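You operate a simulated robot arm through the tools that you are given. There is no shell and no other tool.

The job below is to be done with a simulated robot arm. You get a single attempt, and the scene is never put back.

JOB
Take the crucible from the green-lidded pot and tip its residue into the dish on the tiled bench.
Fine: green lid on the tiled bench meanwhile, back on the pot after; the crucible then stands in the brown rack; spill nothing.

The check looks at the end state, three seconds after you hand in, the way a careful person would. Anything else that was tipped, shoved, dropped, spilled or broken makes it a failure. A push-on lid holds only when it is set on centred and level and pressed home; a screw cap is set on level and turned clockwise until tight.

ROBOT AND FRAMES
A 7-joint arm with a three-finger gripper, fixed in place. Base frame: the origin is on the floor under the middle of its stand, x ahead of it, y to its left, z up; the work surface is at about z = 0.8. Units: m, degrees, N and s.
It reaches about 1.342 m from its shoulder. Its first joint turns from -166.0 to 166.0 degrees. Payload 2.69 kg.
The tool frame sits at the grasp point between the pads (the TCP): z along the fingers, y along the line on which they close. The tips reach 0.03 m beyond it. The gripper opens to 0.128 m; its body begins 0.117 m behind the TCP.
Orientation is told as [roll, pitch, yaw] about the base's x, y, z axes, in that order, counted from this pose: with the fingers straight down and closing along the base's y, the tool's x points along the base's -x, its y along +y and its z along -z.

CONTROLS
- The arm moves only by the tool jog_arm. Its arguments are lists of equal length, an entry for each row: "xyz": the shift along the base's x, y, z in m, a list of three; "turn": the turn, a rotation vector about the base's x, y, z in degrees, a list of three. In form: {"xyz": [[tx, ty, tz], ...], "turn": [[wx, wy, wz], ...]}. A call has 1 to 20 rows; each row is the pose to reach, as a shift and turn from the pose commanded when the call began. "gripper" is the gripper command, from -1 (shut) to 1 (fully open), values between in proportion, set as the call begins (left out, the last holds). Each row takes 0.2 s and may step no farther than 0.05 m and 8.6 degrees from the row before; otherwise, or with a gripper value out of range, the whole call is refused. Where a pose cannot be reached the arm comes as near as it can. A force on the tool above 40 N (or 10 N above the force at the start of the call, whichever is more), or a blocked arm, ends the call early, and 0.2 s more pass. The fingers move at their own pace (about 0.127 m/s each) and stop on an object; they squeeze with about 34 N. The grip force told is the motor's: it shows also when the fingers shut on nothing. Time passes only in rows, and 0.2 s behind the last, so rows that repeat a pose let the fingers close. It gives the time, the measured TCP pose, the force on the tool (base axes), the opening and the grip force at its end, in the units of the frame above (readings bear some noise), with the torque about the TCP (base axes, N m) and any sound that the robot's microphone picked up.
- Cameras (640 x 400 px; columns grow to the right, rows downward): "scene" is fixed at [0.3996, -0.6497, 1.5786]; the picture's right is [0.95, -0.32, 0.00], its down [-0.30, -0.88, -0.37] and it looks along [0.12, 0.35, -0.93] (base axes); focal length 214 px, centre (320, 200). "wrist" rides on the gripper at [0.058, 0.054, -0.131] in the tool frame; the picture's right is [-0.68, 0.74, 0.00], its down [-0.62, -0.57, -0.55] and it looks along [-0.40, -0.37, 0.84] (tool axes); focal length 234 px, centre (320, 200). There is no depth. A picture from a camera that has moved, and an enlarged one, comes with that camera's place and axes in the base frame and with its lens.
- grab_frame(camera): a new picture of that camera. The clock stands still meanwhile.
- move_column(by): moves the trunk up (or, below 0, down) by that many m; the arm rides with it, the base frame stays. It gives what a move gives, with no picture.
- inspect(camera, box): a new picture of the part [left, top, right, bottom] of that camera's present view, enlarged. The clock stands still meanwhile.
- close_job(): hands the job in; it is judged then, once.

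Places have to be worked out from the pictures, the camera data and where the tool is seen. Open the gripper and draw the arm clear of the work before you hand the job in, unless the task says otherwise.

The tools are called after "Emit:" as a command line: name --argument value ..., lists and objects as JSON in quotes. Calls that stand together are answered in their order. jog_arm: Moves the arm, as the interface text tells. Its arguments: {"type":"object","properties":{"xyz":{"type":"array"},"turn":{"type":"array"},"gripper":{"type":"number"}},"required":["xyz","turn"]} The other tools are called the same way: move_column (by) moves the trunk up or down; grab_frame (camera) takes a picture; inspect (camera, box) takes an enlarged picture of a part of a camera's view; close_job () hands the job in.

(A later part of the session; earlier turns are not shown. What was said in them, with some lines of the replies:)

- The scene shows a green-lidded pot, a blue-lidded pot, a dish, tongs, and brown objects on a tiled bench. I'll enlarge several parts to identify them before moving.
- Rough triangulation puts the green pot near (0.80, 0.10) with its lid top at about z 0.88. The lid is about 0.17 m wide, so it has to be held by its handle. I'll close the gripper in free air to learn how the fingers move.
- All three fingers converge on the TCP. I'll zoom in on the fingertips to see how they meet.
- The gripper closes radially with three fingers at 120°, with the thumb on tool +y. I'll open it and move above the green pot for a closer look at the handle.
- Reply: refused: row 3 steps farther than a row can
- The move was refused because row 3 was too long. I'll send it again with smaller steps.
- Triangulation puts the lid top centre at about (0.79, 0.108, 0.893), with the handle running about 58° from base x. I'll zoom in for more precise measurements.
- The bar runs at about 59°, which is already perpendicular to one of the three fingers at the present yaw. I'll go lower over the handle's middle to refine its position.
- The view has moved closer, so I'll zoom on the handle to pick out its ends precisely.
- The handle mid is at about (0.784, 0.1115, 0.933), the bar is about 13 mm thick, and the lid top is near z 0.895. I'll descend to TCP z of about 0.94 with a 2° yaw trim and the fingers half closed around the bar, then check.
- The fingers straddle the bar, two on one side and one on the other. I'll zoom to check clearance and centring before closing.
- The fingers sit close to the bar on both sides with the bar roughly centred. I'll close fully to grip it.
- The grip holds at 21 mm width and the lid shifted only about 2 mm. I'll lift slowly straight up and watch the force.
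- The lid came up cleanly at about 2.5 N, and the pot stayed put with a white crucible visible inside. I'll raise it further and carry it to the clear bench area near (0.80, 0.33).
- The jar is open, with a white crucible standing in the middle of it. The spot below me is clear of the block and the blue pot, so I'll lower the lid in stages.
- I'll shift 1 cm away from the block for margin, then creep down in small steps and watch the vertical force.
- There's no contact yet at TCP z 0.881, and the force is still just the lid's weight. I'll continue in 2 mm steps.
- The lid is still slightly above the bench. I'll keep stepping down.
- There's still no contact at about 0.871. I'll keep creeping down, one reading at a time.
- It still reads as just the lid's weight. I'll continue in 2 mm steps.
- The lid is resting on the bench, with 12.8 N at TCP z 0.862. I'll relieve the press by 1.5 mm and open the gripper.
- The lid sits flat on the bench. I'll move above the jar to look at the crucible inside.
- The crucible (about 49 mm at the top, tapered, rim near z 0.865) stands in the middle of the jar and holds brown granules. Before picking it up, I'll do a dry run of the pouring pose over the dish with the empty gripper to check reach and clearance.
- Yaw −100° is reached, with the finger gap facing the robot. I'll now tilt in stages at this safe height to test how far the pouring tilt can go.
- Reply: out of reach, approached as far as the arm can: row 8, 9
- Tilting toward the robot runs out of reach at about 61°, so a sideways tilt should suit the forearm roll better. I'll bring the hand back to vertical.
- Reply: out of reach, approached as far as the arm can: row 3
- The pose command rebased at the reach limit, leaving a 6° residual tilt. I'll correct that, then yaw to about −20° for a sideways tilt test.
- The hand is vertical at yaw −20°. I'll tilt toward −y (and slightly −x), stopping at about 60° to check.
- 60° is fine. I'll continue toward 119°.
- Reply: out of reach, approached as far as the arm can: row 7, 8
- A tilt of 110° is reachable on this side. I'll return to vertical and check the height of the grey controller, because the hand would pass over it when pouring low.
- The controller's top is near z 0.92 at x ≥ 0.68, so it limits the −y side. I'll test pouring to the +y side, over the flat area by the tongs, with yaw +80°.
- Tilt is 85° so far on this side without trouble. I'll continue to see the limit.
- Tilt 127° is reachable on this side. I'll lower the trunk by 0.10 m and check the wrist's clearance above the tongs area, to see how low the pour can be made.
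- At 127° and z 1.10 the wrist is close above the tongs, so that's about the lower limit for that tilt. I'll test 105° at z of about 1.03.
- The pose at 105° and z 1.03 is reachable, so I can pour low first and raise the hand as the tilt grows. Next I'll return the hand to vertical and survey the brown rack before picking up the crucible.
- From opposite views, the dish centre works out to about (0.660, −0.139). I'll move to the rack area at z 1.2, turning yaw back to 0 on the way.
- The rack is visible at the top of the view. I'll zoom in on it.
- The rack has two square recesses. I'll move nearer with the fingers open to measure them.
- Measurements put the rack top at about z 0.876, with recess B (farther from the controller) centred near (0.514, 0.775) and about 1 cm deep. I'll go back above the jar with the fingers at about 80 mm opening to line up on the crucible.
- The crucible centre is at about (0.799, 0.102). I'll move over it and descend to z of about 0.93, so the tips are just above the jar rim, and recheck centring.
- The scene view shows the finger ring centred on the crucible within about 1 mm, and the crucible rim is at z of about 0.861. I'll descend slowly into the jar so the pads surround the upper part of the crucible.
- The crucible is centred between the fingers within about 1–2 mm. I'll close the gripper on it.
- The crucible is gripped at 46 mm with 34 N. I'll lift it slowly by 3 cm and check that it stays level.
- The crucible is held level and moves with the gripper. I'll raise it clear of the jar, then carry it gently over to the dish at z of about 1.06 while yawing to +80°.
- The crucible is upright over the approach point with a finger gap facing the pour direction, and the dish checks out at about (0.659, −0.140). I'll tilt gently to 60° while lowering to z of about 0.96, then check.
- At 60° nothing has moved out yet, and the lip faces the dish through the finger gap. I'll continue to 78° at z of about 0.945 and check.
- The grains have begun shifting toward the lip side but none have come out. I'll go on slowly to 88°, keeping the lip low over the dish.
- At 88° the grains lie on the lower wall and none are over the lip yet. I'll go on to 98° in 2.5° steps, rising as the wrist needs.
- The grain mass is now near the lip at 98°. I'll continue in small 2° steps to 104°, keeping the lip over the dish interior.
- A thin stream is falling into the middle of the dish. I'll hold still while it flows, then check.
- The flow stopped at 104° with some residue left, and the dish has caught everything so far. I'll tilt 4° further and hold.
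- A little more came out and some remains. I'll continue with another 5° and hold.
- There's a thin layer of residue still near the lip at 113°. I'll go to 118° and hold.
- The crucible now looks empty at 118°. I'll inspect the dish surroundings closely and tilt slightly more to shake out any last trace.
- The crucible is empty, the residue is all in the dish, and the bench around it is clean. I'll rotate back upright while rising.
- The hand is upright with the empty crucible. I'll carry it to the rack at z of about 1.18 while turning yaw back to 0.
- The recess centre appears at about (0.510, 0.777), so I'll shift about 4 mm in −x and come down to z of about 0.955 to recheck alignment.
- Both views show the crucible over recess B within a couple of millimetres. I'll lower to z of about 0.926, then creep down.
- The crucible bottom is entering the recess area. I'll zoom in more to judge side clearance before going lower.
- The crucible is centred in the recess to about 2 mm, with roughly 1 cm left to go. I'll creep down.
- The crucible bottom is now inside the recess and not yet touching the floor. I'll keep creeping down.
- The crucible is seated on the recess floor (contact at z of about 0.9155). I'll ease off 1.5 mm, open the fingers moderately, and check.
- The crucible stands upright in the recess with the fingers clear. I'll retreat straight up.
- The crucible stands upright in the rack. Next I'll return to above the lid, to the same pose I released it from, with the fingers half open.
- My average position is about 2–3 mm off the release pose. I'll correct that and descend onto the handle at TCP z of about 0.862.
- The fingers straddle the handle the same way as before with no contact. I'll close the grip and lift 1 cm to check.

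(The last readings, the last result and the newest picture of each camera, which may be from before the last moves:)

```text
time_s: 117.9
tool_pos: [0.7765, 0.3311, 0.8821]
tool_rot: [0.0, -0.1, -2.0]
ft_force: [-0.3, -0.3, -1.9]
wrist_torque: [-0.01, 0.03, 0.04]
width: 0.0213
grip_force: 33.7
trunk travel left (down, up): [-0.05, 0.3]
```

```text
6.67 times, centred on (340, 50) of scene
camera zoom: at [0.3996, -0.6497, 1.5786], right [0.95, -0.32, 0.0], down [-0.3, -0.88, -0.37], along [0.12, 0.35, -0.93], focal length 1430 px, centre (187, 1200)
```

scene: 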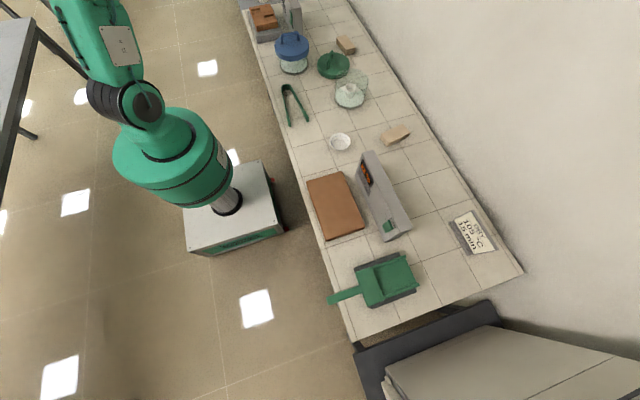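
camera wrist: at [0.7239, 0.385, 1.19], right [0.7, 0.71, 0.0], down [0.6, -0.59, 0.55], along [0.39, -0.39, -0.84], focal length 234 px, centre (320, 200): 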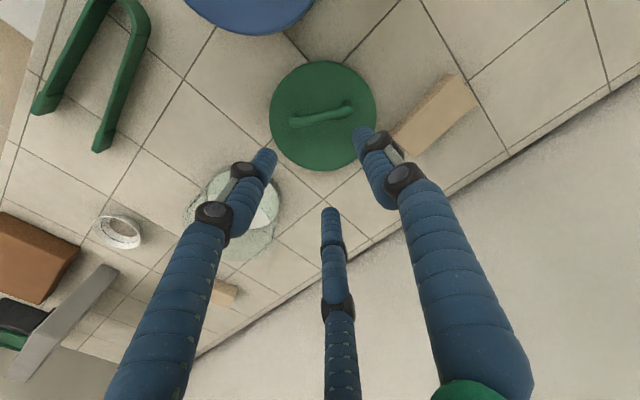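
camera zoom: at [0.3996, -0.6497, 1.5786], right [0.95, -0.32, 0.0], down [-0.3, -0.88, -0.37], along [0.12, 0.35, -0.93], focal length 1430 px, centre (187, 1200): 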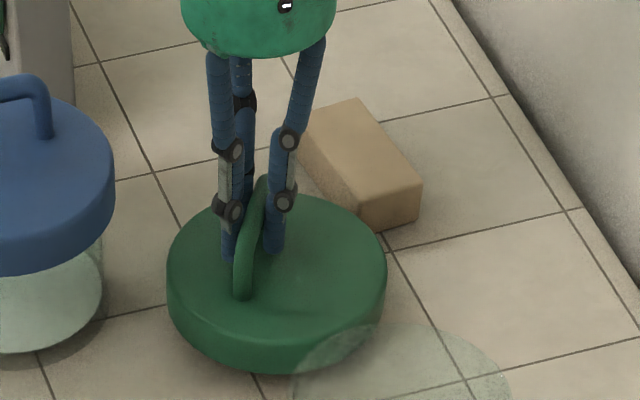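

The lid is gripped as before at 21 mm. I'll raise it, carry it back over the jar and hover to check alignment.

Emit:
jog_arm --xyz '[[0, 0, 0.03], [0, 0, 0.07], [0, 0, 0.11], [0, 0, 0.15], [0, 0, 0.18], [0, -0.02, 0.18], [0.001, -0.055, 0.18], [0.002, -0.09, 0.18], [0.003, -0.125, 0.18], [0.004, -0.16, 0.18], [0.005, -0.195, 0.18], [0.005, -0.218, 0.18], [0.005, -0.218, 0.18]]' --turn '[[0, 0, 0], [0, 0, 0], [0, 0, 0], [0, 0, 0], [0, 0, 0], [0, 0, 0], [0, 0, 0], [0, 0, 0], [0, 0, 0], [0, 0, 0], [0, 0, 0], [0, 0, 0], [0, 0, 0]]'

Emit:
jog_arm --xyz '[[0, 0, -0.025], [0, 0, -0.05], [0, 0, -0.07], [0, 0, -0.085], [0, 0, -0.09], [0, 0, -0.09]]' --turn '[[0, 0, 0], [0, 0, 0], [0, 0, 0], [0, 0, 0], [0, 0, 0], [0, 0, 0]]'

Emit:
inspect --camera "scene" --box '[310, 50, 390, 120]'

Emit:
grab_frame --camera "wrist"

```text
time_s: 120.7
tool_pos: [0.7823, 0.1146, 1.0612]
tool_rot: [-0.1, 0.0, -2.0]
ft_force: [0.2, -0.2, -1.3]
wrist_torque: [0.07, 0.04, 0.01]
width: 0.021
grip_force: 33.6
trunk travel left (down, up): [-0.05, 0.3]
```

```text
time_s: 122.1
tool_pos: [0.7819, 0.1137, 0.9729]
tool_rot: [-0.1, 0.1, -2.1]
ft_force: [-0.5, -0.5, -0.7]
wrist_torque: [-0.01, 0.03, 0.01]
width: 0.021
grip_force: 33.8
trunk travel left (down, up): [-0.05, 0.3]
```

```text
5.71 times, centred on (350, 85) of scene
camera zoom: at [0.3996, -0.6497, 1.5786], right [0.95, -0.32, 0.0], down [-0.3, -0.88, -0.37], along [0.12, 0.35, -0.93], focal length 1226 px, centre (149, 857)
```

zoom: 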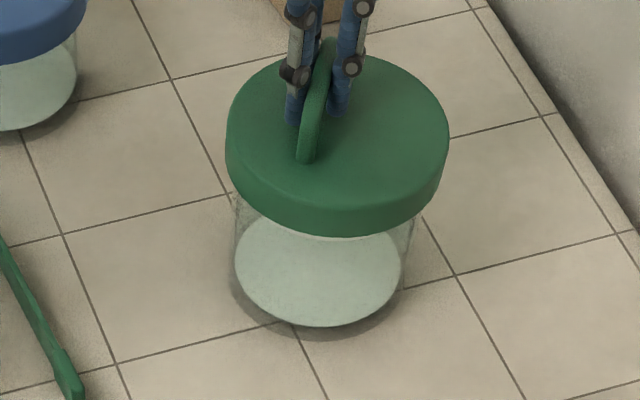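

```text
taken
camera wrist: at [0.7263, 0.1702, 1.1029], right [0.7, 0.71, 0.0], down [0.6, -0.59, 0.55], along [0.39, -0.39, -0.84], focal length 234 px, centre (320, 200)
```

wrist: 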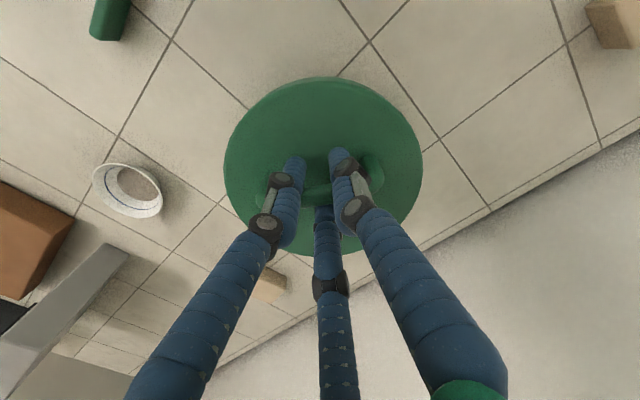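

Projecting the lid down to its seated height, it matches the original picture within about 1 mm. I'll lower slowly and feel for contact.

Emit:
jog_arm --xyz '[[0.0005, 0, -0.006], [0.0005, 0, -0.012], [0.0005, 0, -0.018], [0.0005, 0, -0.022], [0.0005, 0, -0.022]]' --turn '[[0, 0, 0], [0, 0, 0], [0, 0, 0], [0, 0, 0], [0, 0, 0]]'

Emit:
inspect --camera "scene" --box '[310, 50, 390, 120]'

```text
time_s: 123.3
tool_pos: [0.7844, 0.1147, 0.9491]
tool_rot: [-0.1, -0.1, -2.1]
ft_force: [-0.5, -0.6, -1.6]
wrist_torque: [0.0, 0.08, 0.0]
width: 0.0211
grip_force: 34.4
trunk travel left (down, up): [-0.05, 0.3]
```

```text
5.71 times, centred on (350, 85) of scene
camera zoom: at [0.3996, -0.6497, 1.5786], right [0.95, -0.32, 0.0], down [-0.3, -0.88, -0.37], along [0.12, 0.35, -0.93], focal length 1226 px, centre (149, 857)
```

zoom: 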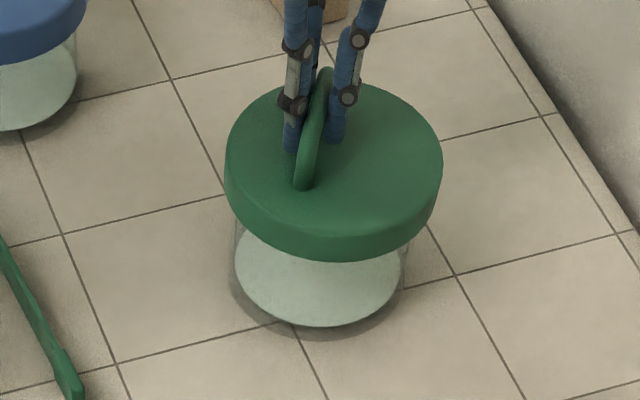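

The match with the original picture is within about 1–2 px. I'll step down 2 mm at a time.

Emit:
jog_arm --xyz '[[0, 0, -0.002]]' --turn '[[0, 0, 0]]'

Emit:
jog_arm --xyz '[[0, 0, -0.002]]' --turn '[[0, 0, 0]]'

Emit:
jog_arm --xyz '[[0, 0, -0.002]]' --turn '[[0, 0, 0]]'

```text
time_s: 123.7
tool_pos: [0.7836, 0.1147, 0.9467]
tool_rot: [-0.1, 0.0, -1.9]
ft_force: [-0.1, -1.8, -2.3]
wrist_torque: [0.01, 0.01, 0.0]
width: 0.0212
grip_force: 33.9
trunk travel left (down, up): [-0.05, 0.3]
```

```text
time_s: 124.1
tool_pos: [0.7832, 0.1145, 0.9455]
tool_rot: [-0.1, 0.0, -1.9]
ft_force: [0.0, -0.1, -1.4]
wrist_torque: [0.02, -0.01, -0.01]
width: 0.0212
grip_force: 34.0
trunk travel left (down, up): [-0.05, 0.3]
```

```text
time_s: 124.5
tool_pos: [0.7819, 0.1156, 0.9427]
tool_rot: [-0.1, 0.1, -2.0]
ft_force: [-1.3, 0.1, 0.9]
wrist_torque: [-0.08, -0.07, -0.04]
width: 0.0211
grip_force: 34.0
trunk travel left (down, up): [-0.05, 0.3]
```

Contact is beginning at z of about 0.943, right where it was originally seated. I'll press down gradually.

Emit:
jog_arm --xyz '[[0, 0, -0.0015]]' --turn '[[0, 0, 0]]'

Emit:
jog_arm --xyz '[[0, 0, -0.0015]]' --turn '[[0, 0, 0]]'

Emit:
inspect --camera "scene" --box '[310, 50, 390, 120]'

```text
time_s: 124.9
tool_pos: [0.7823, 0.1147, 0.9423]
tool_rot: [0.0, -0.1, -2.0]
ft_force: [-0.6, 0.5, -0.3]
wrist_torque: [-0.08, -0.09, 0.03]
width: 0.021
grip_force: 34.1
trunk travel left (down, up): [-0.05, 0.3]
```

```text
time_s: 125.3
tool_pos: [0.7824, 0.1144, 0.9428]
tool_rot: [-0.1, -0.1, -2.1]
ft_force: [-1.5, 1.6, 7.9]
wrist_torque: [-0.52, 0.33, -0.09]
width: 0.0211
grip_force: 34.6
trunk travel left (down, up): [-0.05, 0.3]
```

```text
5.71 times, centred on (350, 85) of scene
camera zoom: at [0.3996, -0.6497, 1.5786], right [0.95, -0.32, 0.0], down [-0.3, -0.88, -0.37], along [0.12, 0.35, -0.93], focal length 1226 px, centre (149, 857)
```

zoom: 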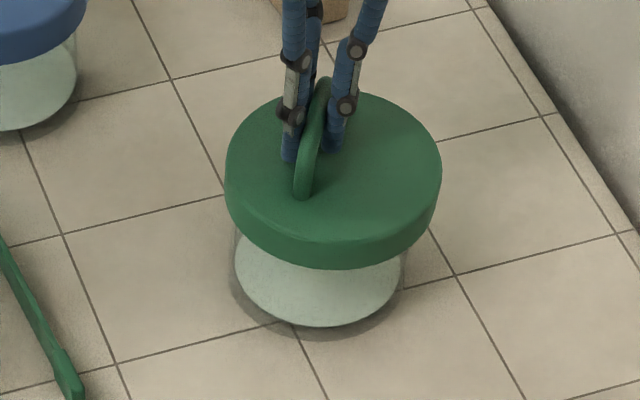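

The lid's outline now coincides with the original seated picture (224 / 441 / 270 px). I'll press a bit harder to make sure it's home.

Emit:
jog_arm --xyz '[[0, 0, -0.0015]]' --turn '[[0, 0, 0]]'

Emit:
jog_arm --xyz '[[0, 0, -0.0015]]' --turn '[[0, 0, 0]]'

```text
time_s: 125.7
tool_pos: [0.7826, 0.1138, 0.9427]
tool_rot: [0.0, -0.1, -2.1]
ft_force: [-5.5, -0.6, 21.0]
wrist_torque: [-0.62, 0.31, -0.1]
width: 0.0212
grip_force: 34.4
trunk travel left (down, up): [-0.05, 0.3]
```

```text
time_s: 126.1
tool_pos: [0.7837, 0.1139, 0.9416]
tool_rot: [0.0, -0.3, -2.0]
ft_force: [-7.1, 0.8, 34.5]
wrist_torque: [-0.1, -0.08, -0.11]
width: 0.0212
grip_force: 33.8
trunk travel left (down, up): [-0.05, 0.3]
```

The lid is pressed home at 34 N with no further travel. I'll ease the load off, then open the gripper.

Emit:
jog_arm --xyz '[[0, 0, 0.0015], [0, 0, 0.003], [0, 0, 0.004], [0, 0, 0.004]]' --turn '[[0, 0, 0], [0, 0, 0], [0, 0, 0], [0, 0, 0]]'

Emit:
jog_arm --xyz '[[0, 0, 0], [0, 0, 0], [0, 0, 0]]' --turn '[[0, 0, 0], [0, 0, 0], [0, 0, 0]]' --gripper 0

Emit:
inspect --camera "scene" --box '[310, 50, 390, 120]'

Emit:
inspect --camera "wrist" --box '[240, 110, 400, 250]'

```text
time_s: 127.1
tool_pos: [0.7828, 0.114, 0.941]
tool_rot: [-0.1, 0.1, -2.1]
ft_force: [4.4, 1.3, 11.5]
wrist_torque: [0.42, -0.33, -0.1]
width: 0.0213
grip_force: 33.9
trunk travel left (down, up): [-0.05, 0.3]
```

```text
time_s: 127.9
tool_pos: [0.7832, 0.1136, 0.9412]
tool_rot: [0.0, 0.0, -1.9]
ft_force: [-0.4, -0.7, 0.2]
wrist_torque: [-0.02, 0.0, 0.0]
width: 0.0638
grip_force: 0.0
trunk travel left (down, up): [-0.05, 0.3]
```

```text
5.71 times, centred on (350, 85) of scene
camera zoom: at [0.3996, -0.6497, 1.5786], right [0.95, -0.32, 0.0], down [-0.3, -0.88, -0.37], along [0.12, 0.35, -0.93], focal length 1226 px, centre (149, 857)
```

zoom: 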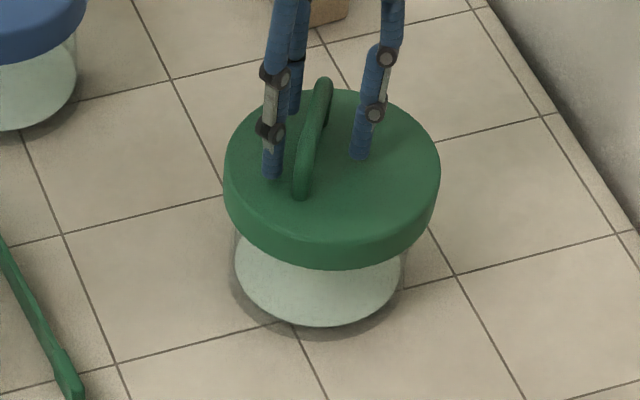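

```text
2.86 times, centred on (320, 180) of wrist
camera zoom: at [0.7265, 0.1705, 1.0716], right [0.7, 0.71, 0.0], down [0.6, -0.59, 0.55], along [0.39, -0.39, -0.84], focal length 669 px, centre (320, 257)
```

zoom: 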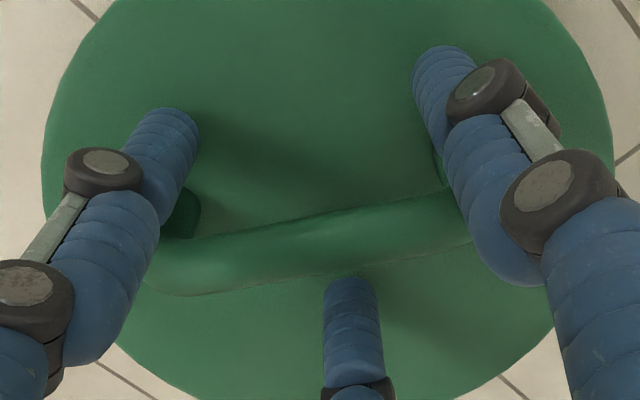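

The lid is level and matches its original outline within 1 px. I'll withdraw straight up and move the arm clear.

Emit:
jog_arm --xyz '[[0, 0, 0.01], [0, 0, 0.03], [0, 0, 0.06], [0, 0, 0.1], [0, 0, 0.14], [0, 0, 0.18], [0, 0, 0.22], [0, 0, 0.26], [-0.03, 0.03, 0.28], [-0.06, 0.06, 0.29], [-0.09, 0.09, 0.29], [-0.12, 0.12, 0.29], [-0.14, 0.15, 0.29], [-0.14, 0.165, 0.29], [-0.14, 0.165, 0.29]]' --turn '[[0, 0, 0], [0, 0, 0], [0, 0, 0], [0, 0, 0], [0, 0, 0], [0, 0, 0], [0, 0, 0], [0, 0, 0], [0, 0, 0], [0, 0, 0], [0, 0, 0], [0, 0, 0], [0, 0, 0], [0, 0, 0], [0, 0, 0]]'

Emit:
grab_frame --camera "scene"

Emit:
inspect --camera "scene" --box '[310, 50, 390, 120]'

Emit:
inspect --camera "scene" --box '[230, 0, 390, 100]'

Emit:
inspect --camera "scene" --box '[300, 110, 420, 190]'

Emit:
grab_frame --camera "wrist"

```text
time_s: 131.1
tool_pos: [0.6417, 0.2809, 1.2299]
tool_rot: [-0.1, 0.0, -2.0]
ft_force: [0.5, 0.9, -1.1]
wrist_torque: [-0.05, -0.02, 0.02]
width: 0.064
grip_force: 0.1
trunk travel left (down, up): [-0.05, 0.3]
```

```text
taken
```

scene: 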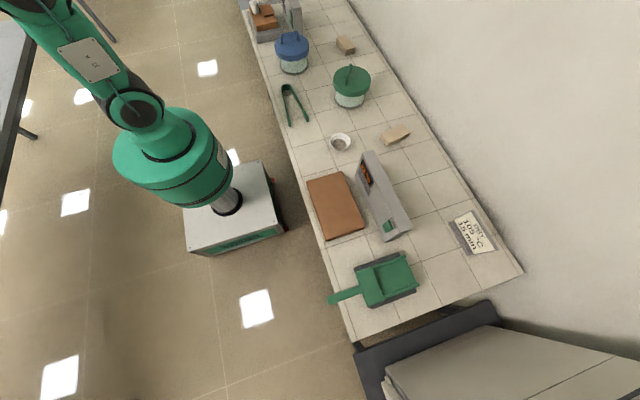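

```text
5.71 times, centred on (350, 85) of scene
camera zoom: at [0.3996, -0.6497, 1.5786], right [0.95, -0.32, 0.0], down [-0.3, -0.88, -0.37], along [0.12, 0.35, -0.93], focal length 1226 px, centre (149, 857)
```

zoom: 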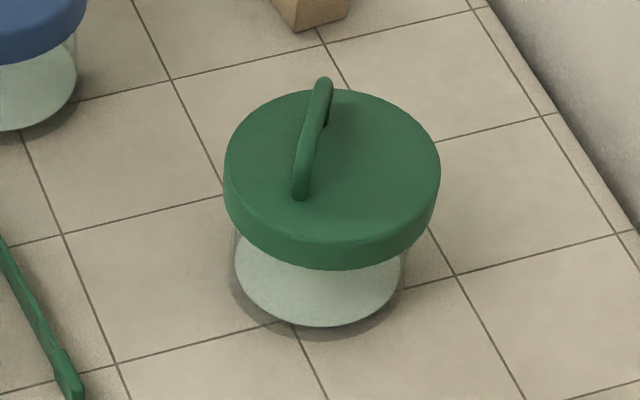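

```text
4.00 times, centred on (310, 50) of scene
camera zoom: at [0.3996, -0.6497, 1.5786], right [0.95, -0.32, 0.0], down [-0.3, -0.88, -0.37], along [0.12, 0.35, -0.93], focal length 858 px, centre (360, 800)
```

zoom: 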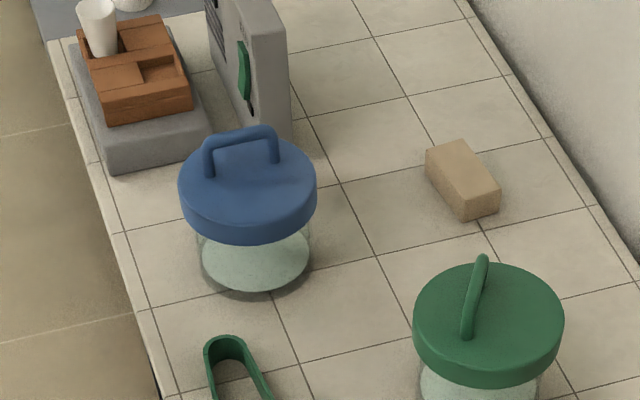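

```text
5.00 times, centred on (360, 150) of scene
camera zoom: at [0.3996, -0.6497, 1.5786], right [0.95, -0.32, 0.0], down [-0.3, -0.88, -0.37], along [0.12, 0.35, -0.93], focal length 1072 px, centre (120, 450)
```

zoom: 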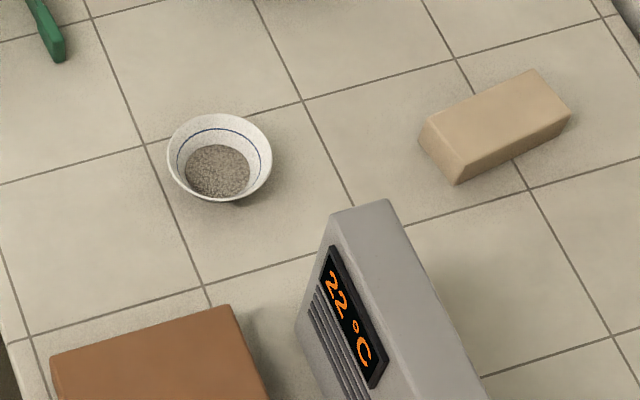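

```text
taken
camera wrist: at [0.5862, 0.3362, 1.3604], right [0.7, 0.71, 0.0], down [0.6, -0.59, 0.55], along [0.39, -0.39, -0.84], focal length 234 px, centre (320, 200)
```

wrist: 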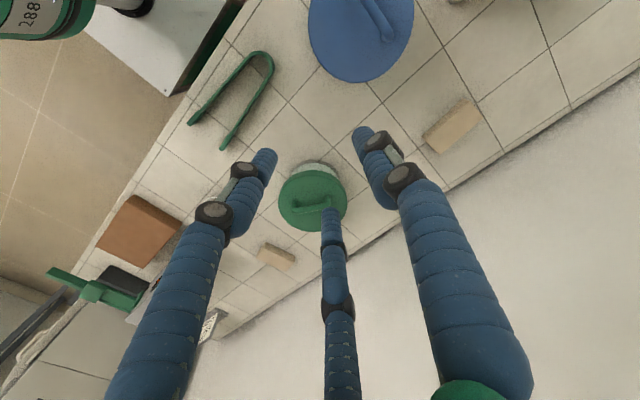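

The lid is back on the pot in its original place, the crucible stands in the rack, the residue is in the dish, and the bench is clean. I'll open the gripper fully and confirm the arm is clear.

Emit:
jog_arm --xyz '[[0, 0, 0], [-0.02, 0, 0.02], [-0.04, 0, 0.04], [-0.04, 0, 0.04]]' --turn '[[0, 0, 0], [0, 0, 0], [0, 0, 0], [0, 0, 0]]' --gripper 1

Emit:
inspect --camera "scene" --box '[230, 0, 430, 160]'

```text
time_s: 132.1
tool_pos: [0.601, 0.2802, 1.272]
tool_rot: [-0.1, 0.0, -1.9]
ft_force: [0.3, -0.1, -0.3]
wrist_torque: [0.0, 0.0, -0.01]
width: 0.1282
grip_force: 0.1
trunk travel left (down, up): [-0.05, 0.3]
```

```text
2.50 times, centred on (330, 80) of scene
camera zoom: at [0.3996, -0.6497, 1.5786], right [0.95, -0.32, 0.0], down [-0.3, -0.88, -0.37], along [0.12, 0.35, -0.93], focal length 536 px, centre (295, 500)
```

zoom: 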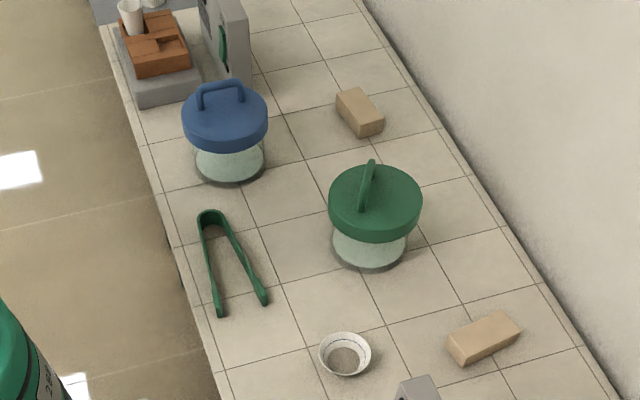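

All items are in their final places, the gripper is open, and the arm is clear of the work. I'm handing the job in.

Emit:
close_job

```text
The job is handed in.
```

The job is done and handed in; the check's verdict hasn't come back to me.

- **Residue:** all of it went into the dish on the tiled bench. The crucible looked empty at the end of the pour, and I saw no spill around the dish.
- **Crucible:** it stands upright in one of the two recesses of the brown rack (the one farther from the grey controller).
- **Green lid:** it stood on the tiled bench during the work. It is back on its pot, level and within about 1 mm of where it started, and I pressed it down with about 34 N.
- **Everything else:** the tongs, blue pot, blocks and controller show no sign of having moved. The gripper is open and the arm is clear of the bench.

I first tested the pouring motion with the empty gripper. Tipping toward the robot ran out of reach, so I poured sideways, over the tongs.
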